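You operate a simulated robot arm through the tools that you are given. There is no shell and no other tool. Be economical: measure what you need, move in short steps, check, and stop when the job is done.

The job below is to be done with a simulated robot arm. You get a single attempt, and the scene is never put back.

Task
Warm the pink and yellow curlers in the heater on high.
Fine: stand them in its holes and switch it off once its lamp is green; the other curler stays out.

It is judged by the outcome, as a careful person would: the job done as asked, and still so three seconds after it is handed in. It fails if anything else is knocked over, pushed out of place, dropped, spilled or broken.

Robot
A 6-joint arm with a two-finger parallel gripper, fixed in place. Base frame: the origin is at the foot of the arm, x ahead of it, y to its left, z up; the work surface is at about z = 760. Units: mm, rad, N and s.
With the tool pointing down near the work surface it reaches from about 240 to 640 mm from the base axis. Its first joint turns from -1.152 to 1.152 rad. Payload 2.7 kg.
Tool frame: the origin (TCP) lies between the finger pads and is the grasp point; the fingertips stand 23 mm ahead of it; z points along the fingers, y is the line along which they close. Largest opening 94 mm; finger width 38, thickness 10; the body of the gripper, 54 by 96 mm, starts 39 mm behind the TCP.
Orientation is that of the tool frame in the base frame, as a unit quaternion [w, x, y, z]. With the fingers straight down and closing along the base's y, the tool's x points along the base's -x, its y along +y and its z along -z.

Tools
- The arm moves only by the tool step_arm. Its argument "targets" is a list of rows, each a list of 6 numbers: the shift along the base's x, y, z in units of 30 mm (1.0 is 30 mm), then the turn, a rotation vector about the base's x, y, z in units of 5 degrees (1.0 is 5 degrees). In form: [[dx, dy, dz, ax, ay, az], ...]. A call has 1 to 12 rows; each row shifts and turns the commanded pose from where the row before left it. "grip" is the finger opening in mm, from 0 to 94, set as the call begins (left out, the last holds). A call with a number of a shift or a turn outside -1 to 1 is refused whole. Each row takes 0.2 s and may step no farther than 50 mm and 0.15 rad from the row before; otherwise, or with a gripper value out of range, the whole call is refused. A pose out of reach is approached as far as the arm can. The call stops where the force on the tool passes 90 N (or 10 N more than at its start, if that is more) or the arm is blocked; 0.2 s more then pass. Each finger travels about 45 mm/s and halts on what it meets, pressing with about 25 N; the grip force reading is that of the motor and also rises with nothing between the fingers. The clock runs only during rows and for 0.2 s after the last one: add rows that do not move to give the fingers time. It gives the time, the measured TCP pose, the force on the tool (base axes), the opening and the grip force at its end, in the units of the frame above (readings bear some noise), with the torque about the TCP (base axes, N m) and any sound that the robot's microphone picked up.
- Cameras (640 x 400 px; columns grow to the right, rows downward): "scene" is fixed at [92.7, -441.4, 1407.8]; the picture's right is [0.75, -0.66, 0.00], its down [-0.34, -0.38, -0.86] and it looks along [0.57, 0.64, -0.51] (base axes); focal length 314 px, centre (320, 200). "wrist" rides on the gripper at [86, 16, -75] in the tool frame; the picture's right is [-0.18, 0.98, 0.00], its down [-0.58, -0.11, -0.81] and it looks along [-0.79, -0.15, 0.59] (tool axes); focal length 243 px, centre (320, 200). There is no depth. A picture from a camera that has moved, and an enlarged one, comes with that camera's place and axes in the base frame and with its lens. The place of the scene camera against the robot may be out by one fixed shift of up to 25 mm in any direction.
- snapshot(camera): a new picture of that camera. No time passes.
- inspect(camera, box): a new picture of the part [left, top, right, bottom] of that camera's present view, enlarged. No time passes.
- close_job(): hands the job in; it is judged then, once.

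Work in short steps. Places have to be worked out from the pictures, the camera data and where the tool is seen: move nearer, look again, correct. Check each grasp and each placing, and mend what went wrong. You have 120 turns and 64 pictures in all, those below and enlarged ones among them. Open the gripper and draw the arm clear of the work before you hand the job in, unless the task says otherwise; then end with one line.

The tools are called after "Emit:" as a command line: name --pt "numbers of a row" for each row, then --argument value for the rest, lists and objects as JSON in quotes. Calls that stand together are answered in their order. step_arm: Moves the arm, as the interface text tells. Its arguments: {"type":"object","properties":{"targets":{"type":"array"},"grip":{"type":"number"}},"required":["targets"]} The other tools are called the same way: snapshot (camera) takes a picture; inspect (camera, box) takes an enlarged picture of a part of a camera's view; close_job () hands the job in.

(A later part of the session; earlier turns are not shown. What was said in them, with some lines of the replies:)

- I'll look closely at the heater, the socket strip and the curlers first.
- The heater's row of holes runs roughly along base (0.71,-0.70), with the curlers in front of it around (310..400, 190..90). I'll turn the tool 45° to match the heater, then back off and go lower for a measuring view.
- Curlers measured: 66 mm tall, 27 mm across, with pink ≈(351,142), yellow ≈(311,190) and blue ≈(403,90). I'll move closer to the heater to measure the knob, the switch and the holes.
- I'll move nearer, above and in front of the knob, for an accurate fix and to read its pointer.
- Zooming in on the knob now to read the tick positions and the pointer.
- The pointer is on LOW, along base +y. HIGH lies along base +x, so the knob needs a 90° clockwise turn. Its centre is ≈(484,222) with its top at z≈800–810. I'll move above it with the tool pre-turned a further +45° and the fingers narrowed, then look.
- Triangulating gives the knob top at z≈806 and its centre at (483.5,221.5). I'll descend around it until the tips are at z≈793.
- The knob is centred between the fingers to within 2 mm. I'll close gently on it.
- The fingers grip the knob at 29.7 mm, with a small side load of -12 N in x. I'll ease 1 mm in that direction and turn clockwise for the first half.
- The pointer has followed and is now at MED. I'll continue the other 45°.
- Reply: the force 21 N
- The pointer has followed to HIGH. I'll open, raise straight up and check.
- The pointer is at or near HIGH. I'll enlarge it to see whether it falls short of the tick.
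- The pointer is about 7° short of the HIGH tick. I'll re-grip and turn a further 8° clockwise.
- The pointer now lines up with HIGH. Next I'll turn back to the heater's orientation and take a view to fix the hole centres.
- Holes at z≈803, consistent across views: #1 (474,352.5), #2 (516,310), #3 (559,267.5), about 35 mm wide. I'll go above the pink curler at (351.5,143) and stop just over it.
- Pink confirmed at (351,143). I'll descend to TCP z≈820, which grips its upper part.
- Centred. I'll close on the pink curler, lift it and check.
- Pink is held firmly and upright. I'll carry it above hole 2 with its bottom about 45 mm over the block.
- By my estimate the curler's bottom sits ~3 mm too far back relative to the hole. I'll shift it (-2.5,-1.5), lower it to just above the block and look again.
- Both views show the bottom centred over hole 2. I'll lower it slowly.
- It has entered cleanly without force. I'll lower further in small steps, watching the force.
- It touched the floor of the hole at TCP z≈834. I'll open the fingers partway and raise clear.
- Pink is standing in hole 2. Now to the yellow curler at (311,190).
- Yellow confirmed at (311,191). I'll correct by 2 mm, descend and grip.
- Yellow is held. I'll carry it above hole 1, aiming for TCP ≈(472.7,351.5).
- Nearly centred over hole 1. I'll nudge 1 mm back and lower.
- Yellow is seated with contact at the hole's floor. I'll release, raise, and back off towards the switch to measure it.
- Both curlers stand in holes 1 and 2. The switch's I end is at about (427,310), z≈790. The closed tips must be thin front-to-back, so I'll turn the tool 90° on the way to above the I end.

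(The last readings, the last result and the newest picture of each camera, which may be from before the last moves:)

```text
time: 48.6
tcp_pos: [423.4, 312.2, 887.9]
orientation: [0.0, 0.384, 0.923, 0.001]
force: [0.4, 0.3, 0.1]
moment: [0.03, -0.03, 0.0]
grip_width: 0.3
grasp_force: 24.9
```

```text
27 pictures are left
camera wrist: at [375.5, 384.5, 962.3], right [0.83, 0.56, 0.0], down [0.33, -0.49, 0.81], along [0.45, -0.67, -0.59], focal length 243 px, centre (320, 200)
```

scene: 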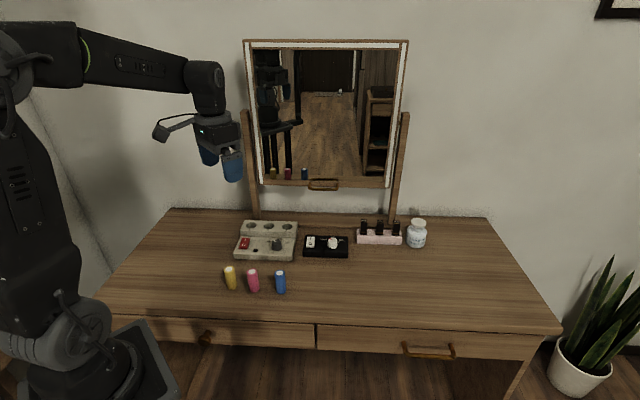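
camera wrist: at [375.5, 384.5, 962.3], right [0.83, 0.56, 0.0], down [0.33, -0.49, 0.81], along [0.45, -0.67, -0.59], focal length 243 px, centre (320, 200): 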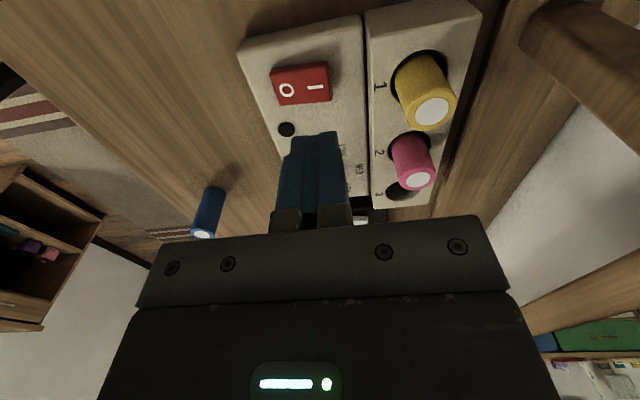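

From two views the I mark is at (424.3,307.2), z≈796. I'll shift over it with a slight bias towards the rear end and descend to just above.

Emit:
step_arm --pt "0.077 -0.12 -0.6 0 0 0" --pt "0 0 -0.6 0 0 0" --pt "0 0 -0.6 0 0 0" --pt "0 0 -0.27 0 0 0" --pt "0 0 0 0 0 0"

Emit:
inspect --camera "wrist" --box '[200, 60, 440, 210]'

Emit:
inspect --camera "scene" --box '[224, 205, 304, 255]'

```text
time: 49.8
tcp_pos: [425.9, 309.2, 825.2]
orientation: [0.0, 0.383, 0.924, 0.001]
force: [0.3, 0.7, 0.2]
moment: [0.01, -0.02, 0.0]
grip_width: 0.0
grasp_force: 24.8
```

```text
2.67 times, centred on (320, 135) of wrist
camera zoom: at [377.4, 381.6, 900.1], right [0.82, 0.57, 0.0], down [0.33, -0.49, 0.81], along [0.46, -0.67, -0.59], focal length 647 px, centre (320, 373)
```

zoom: 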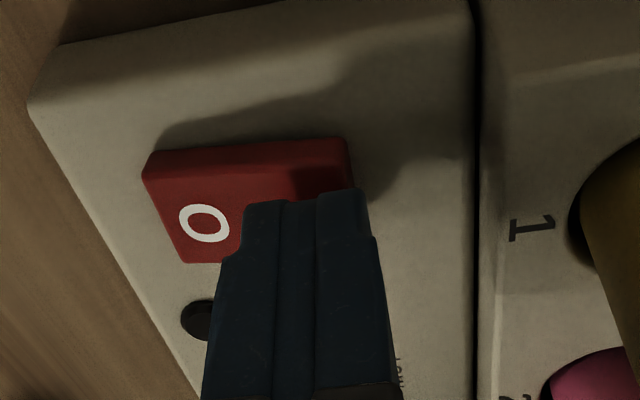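

```text
8.00 times, centred on (264, 230) of scene
camera zoom: at [92.7, -441.4, 1407.8], right [0.75, -0.66, 0.0], down [-0.34, -0.38, -0.86], along [0.57, 0.64, -0.51], focal length 2509 px, centre (768, -40)
```

zoom: 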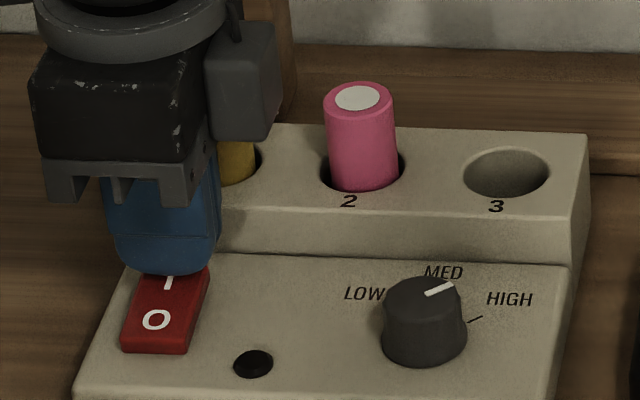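

The tips are just above the I end. Before pressing, I'll check the whole scene for clearance around the gripper.

Emit:
inspect --camera "scene" --box '[160, 130, 320, 230]'

```text
4.00 times, centred on (240, 180) of scene
camera zoom: at [92.7, -441.4, 1407.8], right [0.75, -0.66, 0.0], down [-0.34, -0.38, -0.86], along [0.57, 0.64, -0.51], focal length 1254 px, centre (640, 280)
```

zoom: 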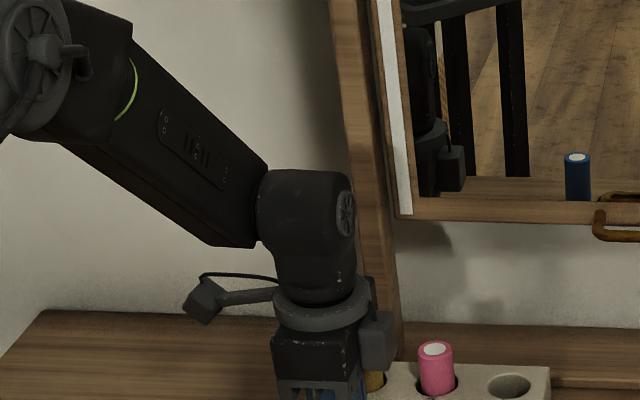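

Clear. I'll press down in small steps.

Emit:
step_arm --pt "0 0 -0.1 0 0 0" --pt "0 0 -0.1 0 0 0" --pt "0 0 -0.06 0 0 0" --pt "0 0 -0.06 0 0 0"

```text
time: 50.8
tcp_pos: [428.2, 309.3, 818.0]
orientation: [0.001, 0.383, 0.924, 0.002]
force: [2.1, 1.5, 4.6]
moment: [0.06, 0.01, -0.02]
grip_width: 0.1
grasp_force: 24.9
```

Light contact at TCP z≈818. I'll continue pressing.

Emit:
step_arm --pt "0 0 -0.06 0 0 0" --pt "0 0 -0.06 0 0 0" --pt "0 0 -0.06 0 0 0"

```text
time: 51.6
tcp_pos: [426.8, 309.9, 818.2]
orientation: [0.002, 0.383, 0.924, 0.003]
force: [-13.2, -16.0, 59.0]
moment: [-0.62, 0.83, 0.08]
grip_width: 0.1
grasp_force: 24.7
```

59 N with no movement and no click. I'll look at the switch before pressing any harder.

Emit:
inspect --camera "scene" --box '[224, 215, 272, 245]'

Emit:
inspect --camera "wrist" --box '[200, 60, 440, 210]'

```text
13.33 times, centred on (248, 230) of scene
camera zoom: at [91.6, -442.3, 1407.5], right [0.75, -0.66, 0.0], down [-0.34, -0.38, -0.86], along [0.57, 0.64, -0.51], focal length 4181 px, centre (1280, -200)
```

zoom: 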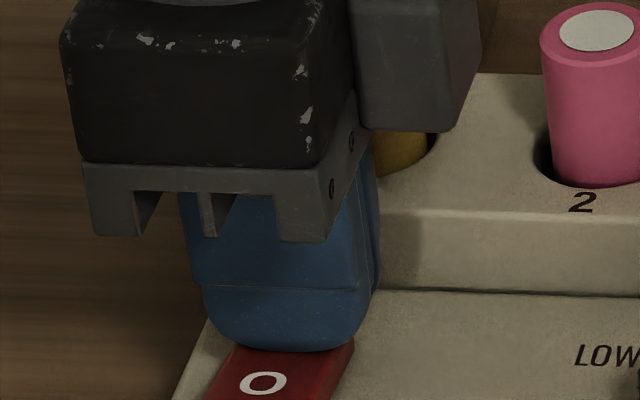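

```text
2.67 times, centred on (320, 135) of wrist
camera zoom: at [378.4, 381.3, 891.6], right [0.82, 0.57, 0.01], down [0.33, -0.49, 0.81], along [0.46, -0.66, -0.59], focal length 647 px, centre (320, 373)
```

zoom: 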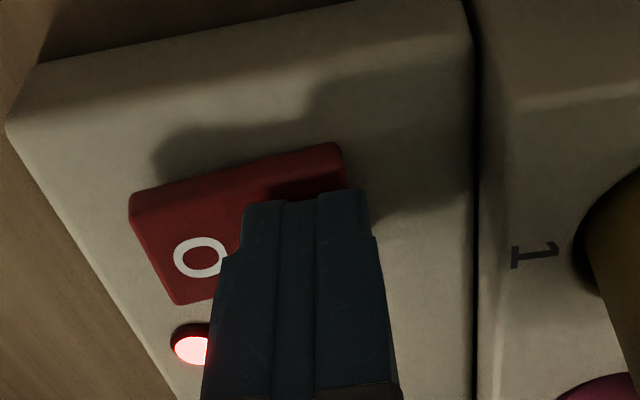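

The lamp glows red, so the heater is on. I'll back off, move over the O end and hold above it while it heats.

Emit:
step_arm --pt "0 0 0.5 0 0 0" --pt "0 0 0.8 0 0 0" --pt "-0.3 -0.32 0 0 0 0" --pt "-0.3 -0.32 0 0 0 0" --pt "0 0 0 0 0 0"

Emit:
inspect --camera "scene" --box '[210, 190, 306, 250]'

Emit:
inspect --camera "wrist" --box '[160, 20, 480, 220]'

```text
time: 52.8
tcp_pos: [408.5, 288.8, 850.1]
orientation: [0.0, 0.383, 0.924, 0.0]
force: [-0.5, 0.2, 1.1]
moment: [0.01, 0.01, -0.03]
grip_width: 0.0
grasp_force: 24.9
```

```text
6.67 times, centred on (258, 220) of scene
camera zoom: at [92.7, -441.4, 1407.8], right [0.75, -0.66, 0.0], down [-0.34, -0.38, -0.86], along [0.57, 0.64, -0.51], focal length 2091 px, centre (733, 67)
```

zoom: 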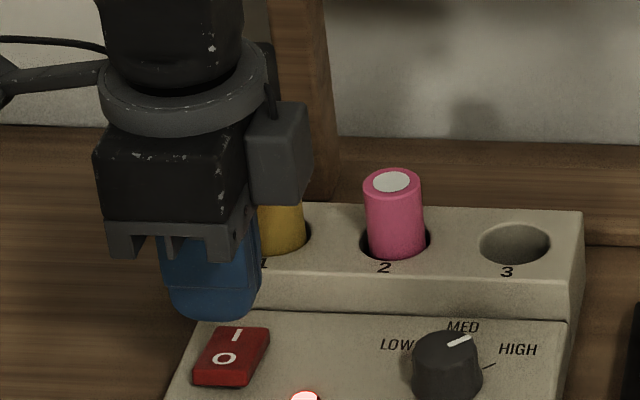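

```text
2.00 times, centred on (320, 120) of wrist
camera zoom: at [360.4, 362.3, 924.5], right [0.82, 0.57, 0.0], down [0.33, -0.49, 0.81], along [0.46, -0.67, -0.59], focal length 485 px, centre (320, 360)
```

zoom: 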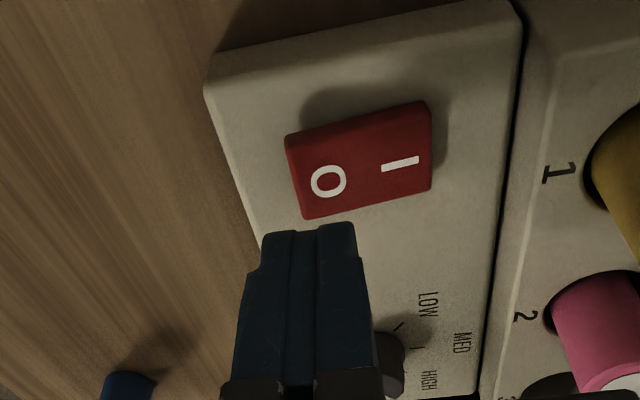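

The switch is on, with the I side down and the O side raised. I'll wait above O and watch the lamp.

Emit:
step_arm --pt "0.03 0.04 -0.5 0 0 0" --pt "0 0 0 0 0 0" --pt "0 0 0 0 0 0" --pt "0 0 0 0 0 0" --pt "0 0 0 0 0 0" --pt "0 0 0 0 0 0" --pt "0 0 0 0 0 0" --pt "0 0 0 0 0 0" --pt "0 0 0 0 0 0" --pt "0 0 0 0 0 0" --pt "0 0 0 0 0 0" --pt "0 0 0 0 0 0"

Emit:
inspect --camera "scene" --box '[224, 205, 304, 255]'

```text
time: 55.4
tcp_pos: [410.7, 291.1, 834.8]
orientation: [-0.001, 0.382, 0.924, 0.0]
force: [0.2, -0.1, 0.0]
moment: [-0.02, 0.0, 0.02]
grip_width: 0.0
grasp_force: 24.8
```

```text
8.00 times, centred on (264, 230) of scene
camera zoom: at [92.7, -441.4, 1407.8], right [0.75, -0.66, 0.0], down [-0.34, -0.38, -0.86], along [0.57, 0.64, -0.51], focal length 2509 px, centre (768, -40)
```

zoom: 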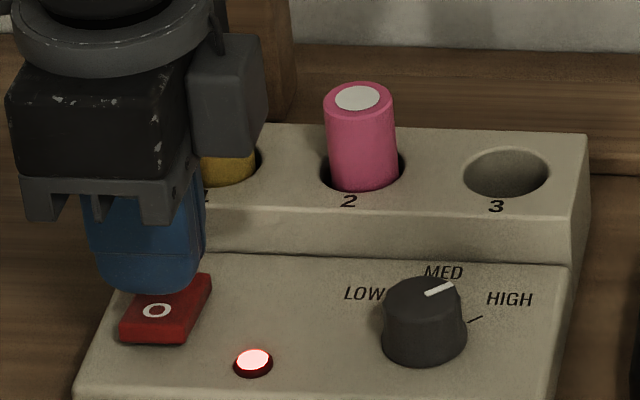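

Still red. I'll wait longer.

Emit:
step_arm --pt "0 0 0 0 0 0" --pt "0 0 0 0 0 0" --pt "0 0 0 0 0 0" --pt "0 0 0 0 0 0" --pt "0 0 0 0 0 0" --pt "0 0 0 0 0 0" --pt "0 0 0 0 0 0" --pt "0 0 0 0 0 0" --pt "0 0 0 0 0 0" --pt "0 0 0 0 0 0" --pt "0 0 0 0 0 0" --pt "0 0 0 0 0 0"

Emit:
step_arm --pt "0 0 0 0 0 0" --pt "0 0 0 0 0 0" --pt "0 0 0 0 0 0" --pt "0 0 0 0 0 0" --pt "0 0 0 0 0 0" --pt "0 0 0 0 0 0" --pt "0 0 0 0 0 0" --pt "0 0 0 0 0 0" --pt "0 0 0 0 0 0" --pt "0 0 0 0 0 0" --pt "0 0 0 0 0 0" --pt "0 0 0 0 0 0"

Emit:
inspect --camera "scene" --box '[224, 205, 304, 255]'

```text
time: 58.0
tcp_pos: [410.8, 290.3, 833.5]
orientation: [0.001, 0.382, 0.924, 0.0]
force: [0.4, -0.8, 0.0]
moment: [0.0, 0.02, 0.02]
grip_width: 0.0
grasp_force: 24.3
```

```text
time: 60.6
tcp_pos: [410.9, 290.8, 835.6]
orientation: [0.001, 0.383, 0.924, 0.0]
force: [0.0, -0.1, -0.1]
moment: [0.0, 0.01, -0.02]
grip_width: 0.0
grasp_force: 25.1
```

```text
8.00 times, centred on (264, 230) of scene
camera zoom: at [92.7, -441.4, 1407.8], right [0.75, -0.66, 0.0], down [-0.34, -0.38, -0.86], along [0.57, 0.64, -0.51], focal length 2509 px, centre (768, -40)
```

zoom: 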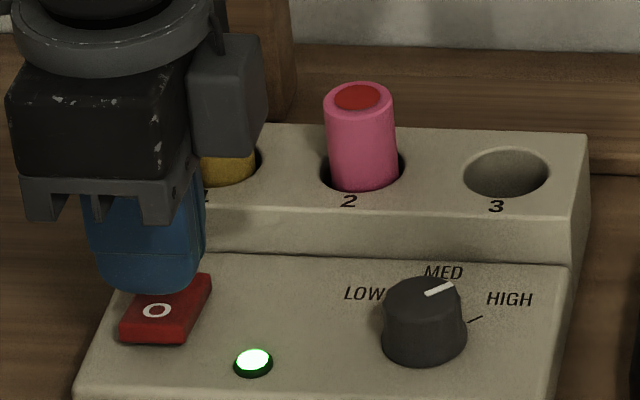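

The lamp is green and the pink curler's dot has turned red. I'll press O now.

Emit:
step_arm --pt "-0.05 -0.02 -0.25 0 0 0" --pt "0 0 -0.2 0 0 0" --pt "0 0 -0.1 0 0 0" --pt "0 0 -0.08 0 0 0" --pt "0 0 -0.08 0 0 0" --pt "0 0 -0.06 0 0 0"

Emit:
inspect --camera "scene" --box '[224, 205, 304, 255]'

```text
time: 62.0
tcp_pos: [408.8, 289.6, 816.9]
orientation: [0.0, 0.383, 0.924, -0.001]
force: [-26.4, -25.5, 61.6]
moment: [-0.12, 0.27, 0.06]
grip_width: 0.0
grasp_force: 24.8
```

```text
8.00 times, centred on (264, 230) of scene
camera zoom: at [91.3, -442.5, 1407.5], right [0.75, -0.66, 0.0], down [-0.34, -0.38, -0.86], along [0.57, 0.64, -0.51], focal length 2509 px, centre (768, -40)
```

zoom: 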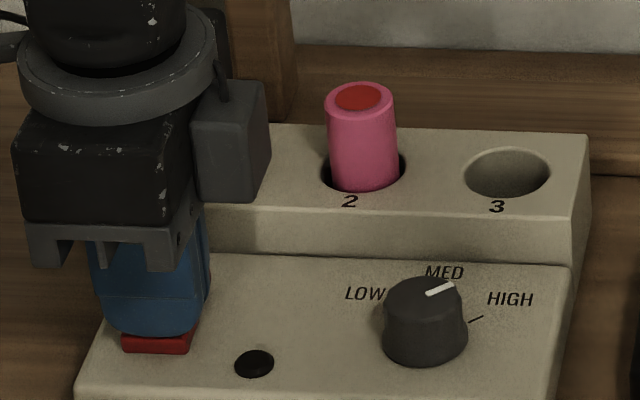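

The lamp has gone out, so it is off. I'll raise straight up, draw back clear, open the gripper and check.

Emit:
step_arm --pt "0 0 0.5 0 0 0" --pt "0 0 1 0 0 0" --pt "0 0 1 0 0 0" --pt "0 0 1 0 0 0" --pt "-0.6 -0.3 1 0 0 0" --pt "-0.6 -0.3 1 0 0 0" --pt "-0.6 -0.3 1 0 0 0" --pt "-0.6 -0.3 0 0 0 0" --pt "0 0 0 0 0 0"

Emit:
step_arm --pt "0 0 0 0 0 0" --pt "0 0 0 0 0 0" --pt "0 0 0 0 0 0" --pt "0 0 0 0 0 0" --pt "0 0 0 0 0 0" --grip 80

Emit:
inspect --camera "scene" --box '[210, 195, 370, 295]'

Emit:
snapshot --camera "scene"

```text
time: 64.0
tcp_pos: [336.8, 252.7, 1007.4]
orientation: [0.0, 0.383, 0.924, -0.001]
force: [0.5, 0.3, 0.6]
moment: [0.0, 0.0, -0.01]
grip_width: 0.2
grasp_force: 24.7
```

```text
time: 65.2
tcp_pos: [335.7, 251.4, 1006.9]
orientation: [0.0, 0.383, 0.924, 0.0]
force: [-0.2, -0.2, 0.1]
moment: [0.03, -0.01, 0.0]
grip_width: 79.8
grasp_force: 0.1
```

```text
4.00 times, centred on (290, 245) of scene
camera zoom: at [92.7, -441.4, 1407.8], right [0.75, -0.66, 0.0], down [-0.34, -0.38, -0.86], along [0.57, 0.64, -0.51], focal length 1254 px, centre (440, 20)
```

zoom: 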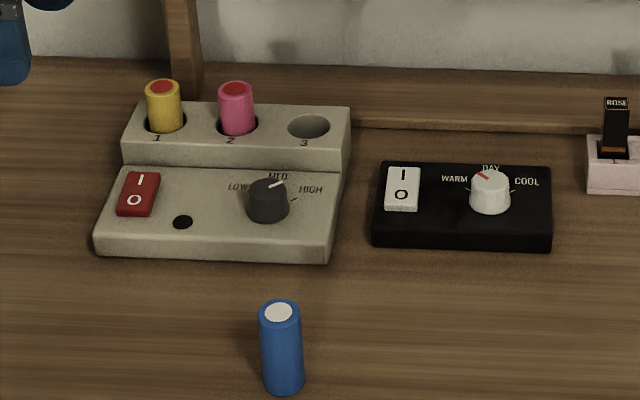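

```text
15 pictures are left
```

scene: 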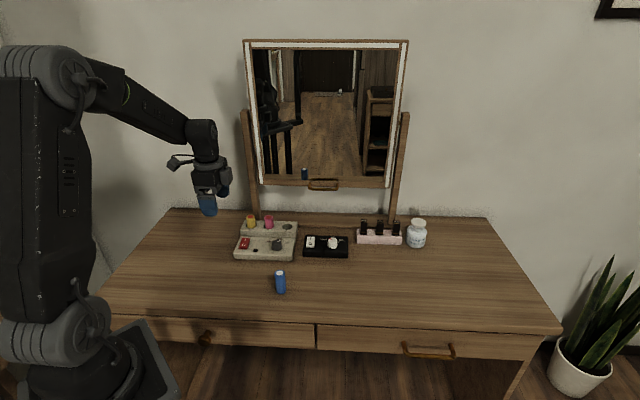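

Both curlers stand in the holes with their dots red, the knob is on HIGH, the heater is off, and nothing else has moved. Handing in.

Emit:
close_job

```text
The job is handed in.
```

The pink and yellow curlers were warmed on high and are standing in holes 2 and 1; I switched the heater off once its lamp turned green, and the blue curler stayed out.
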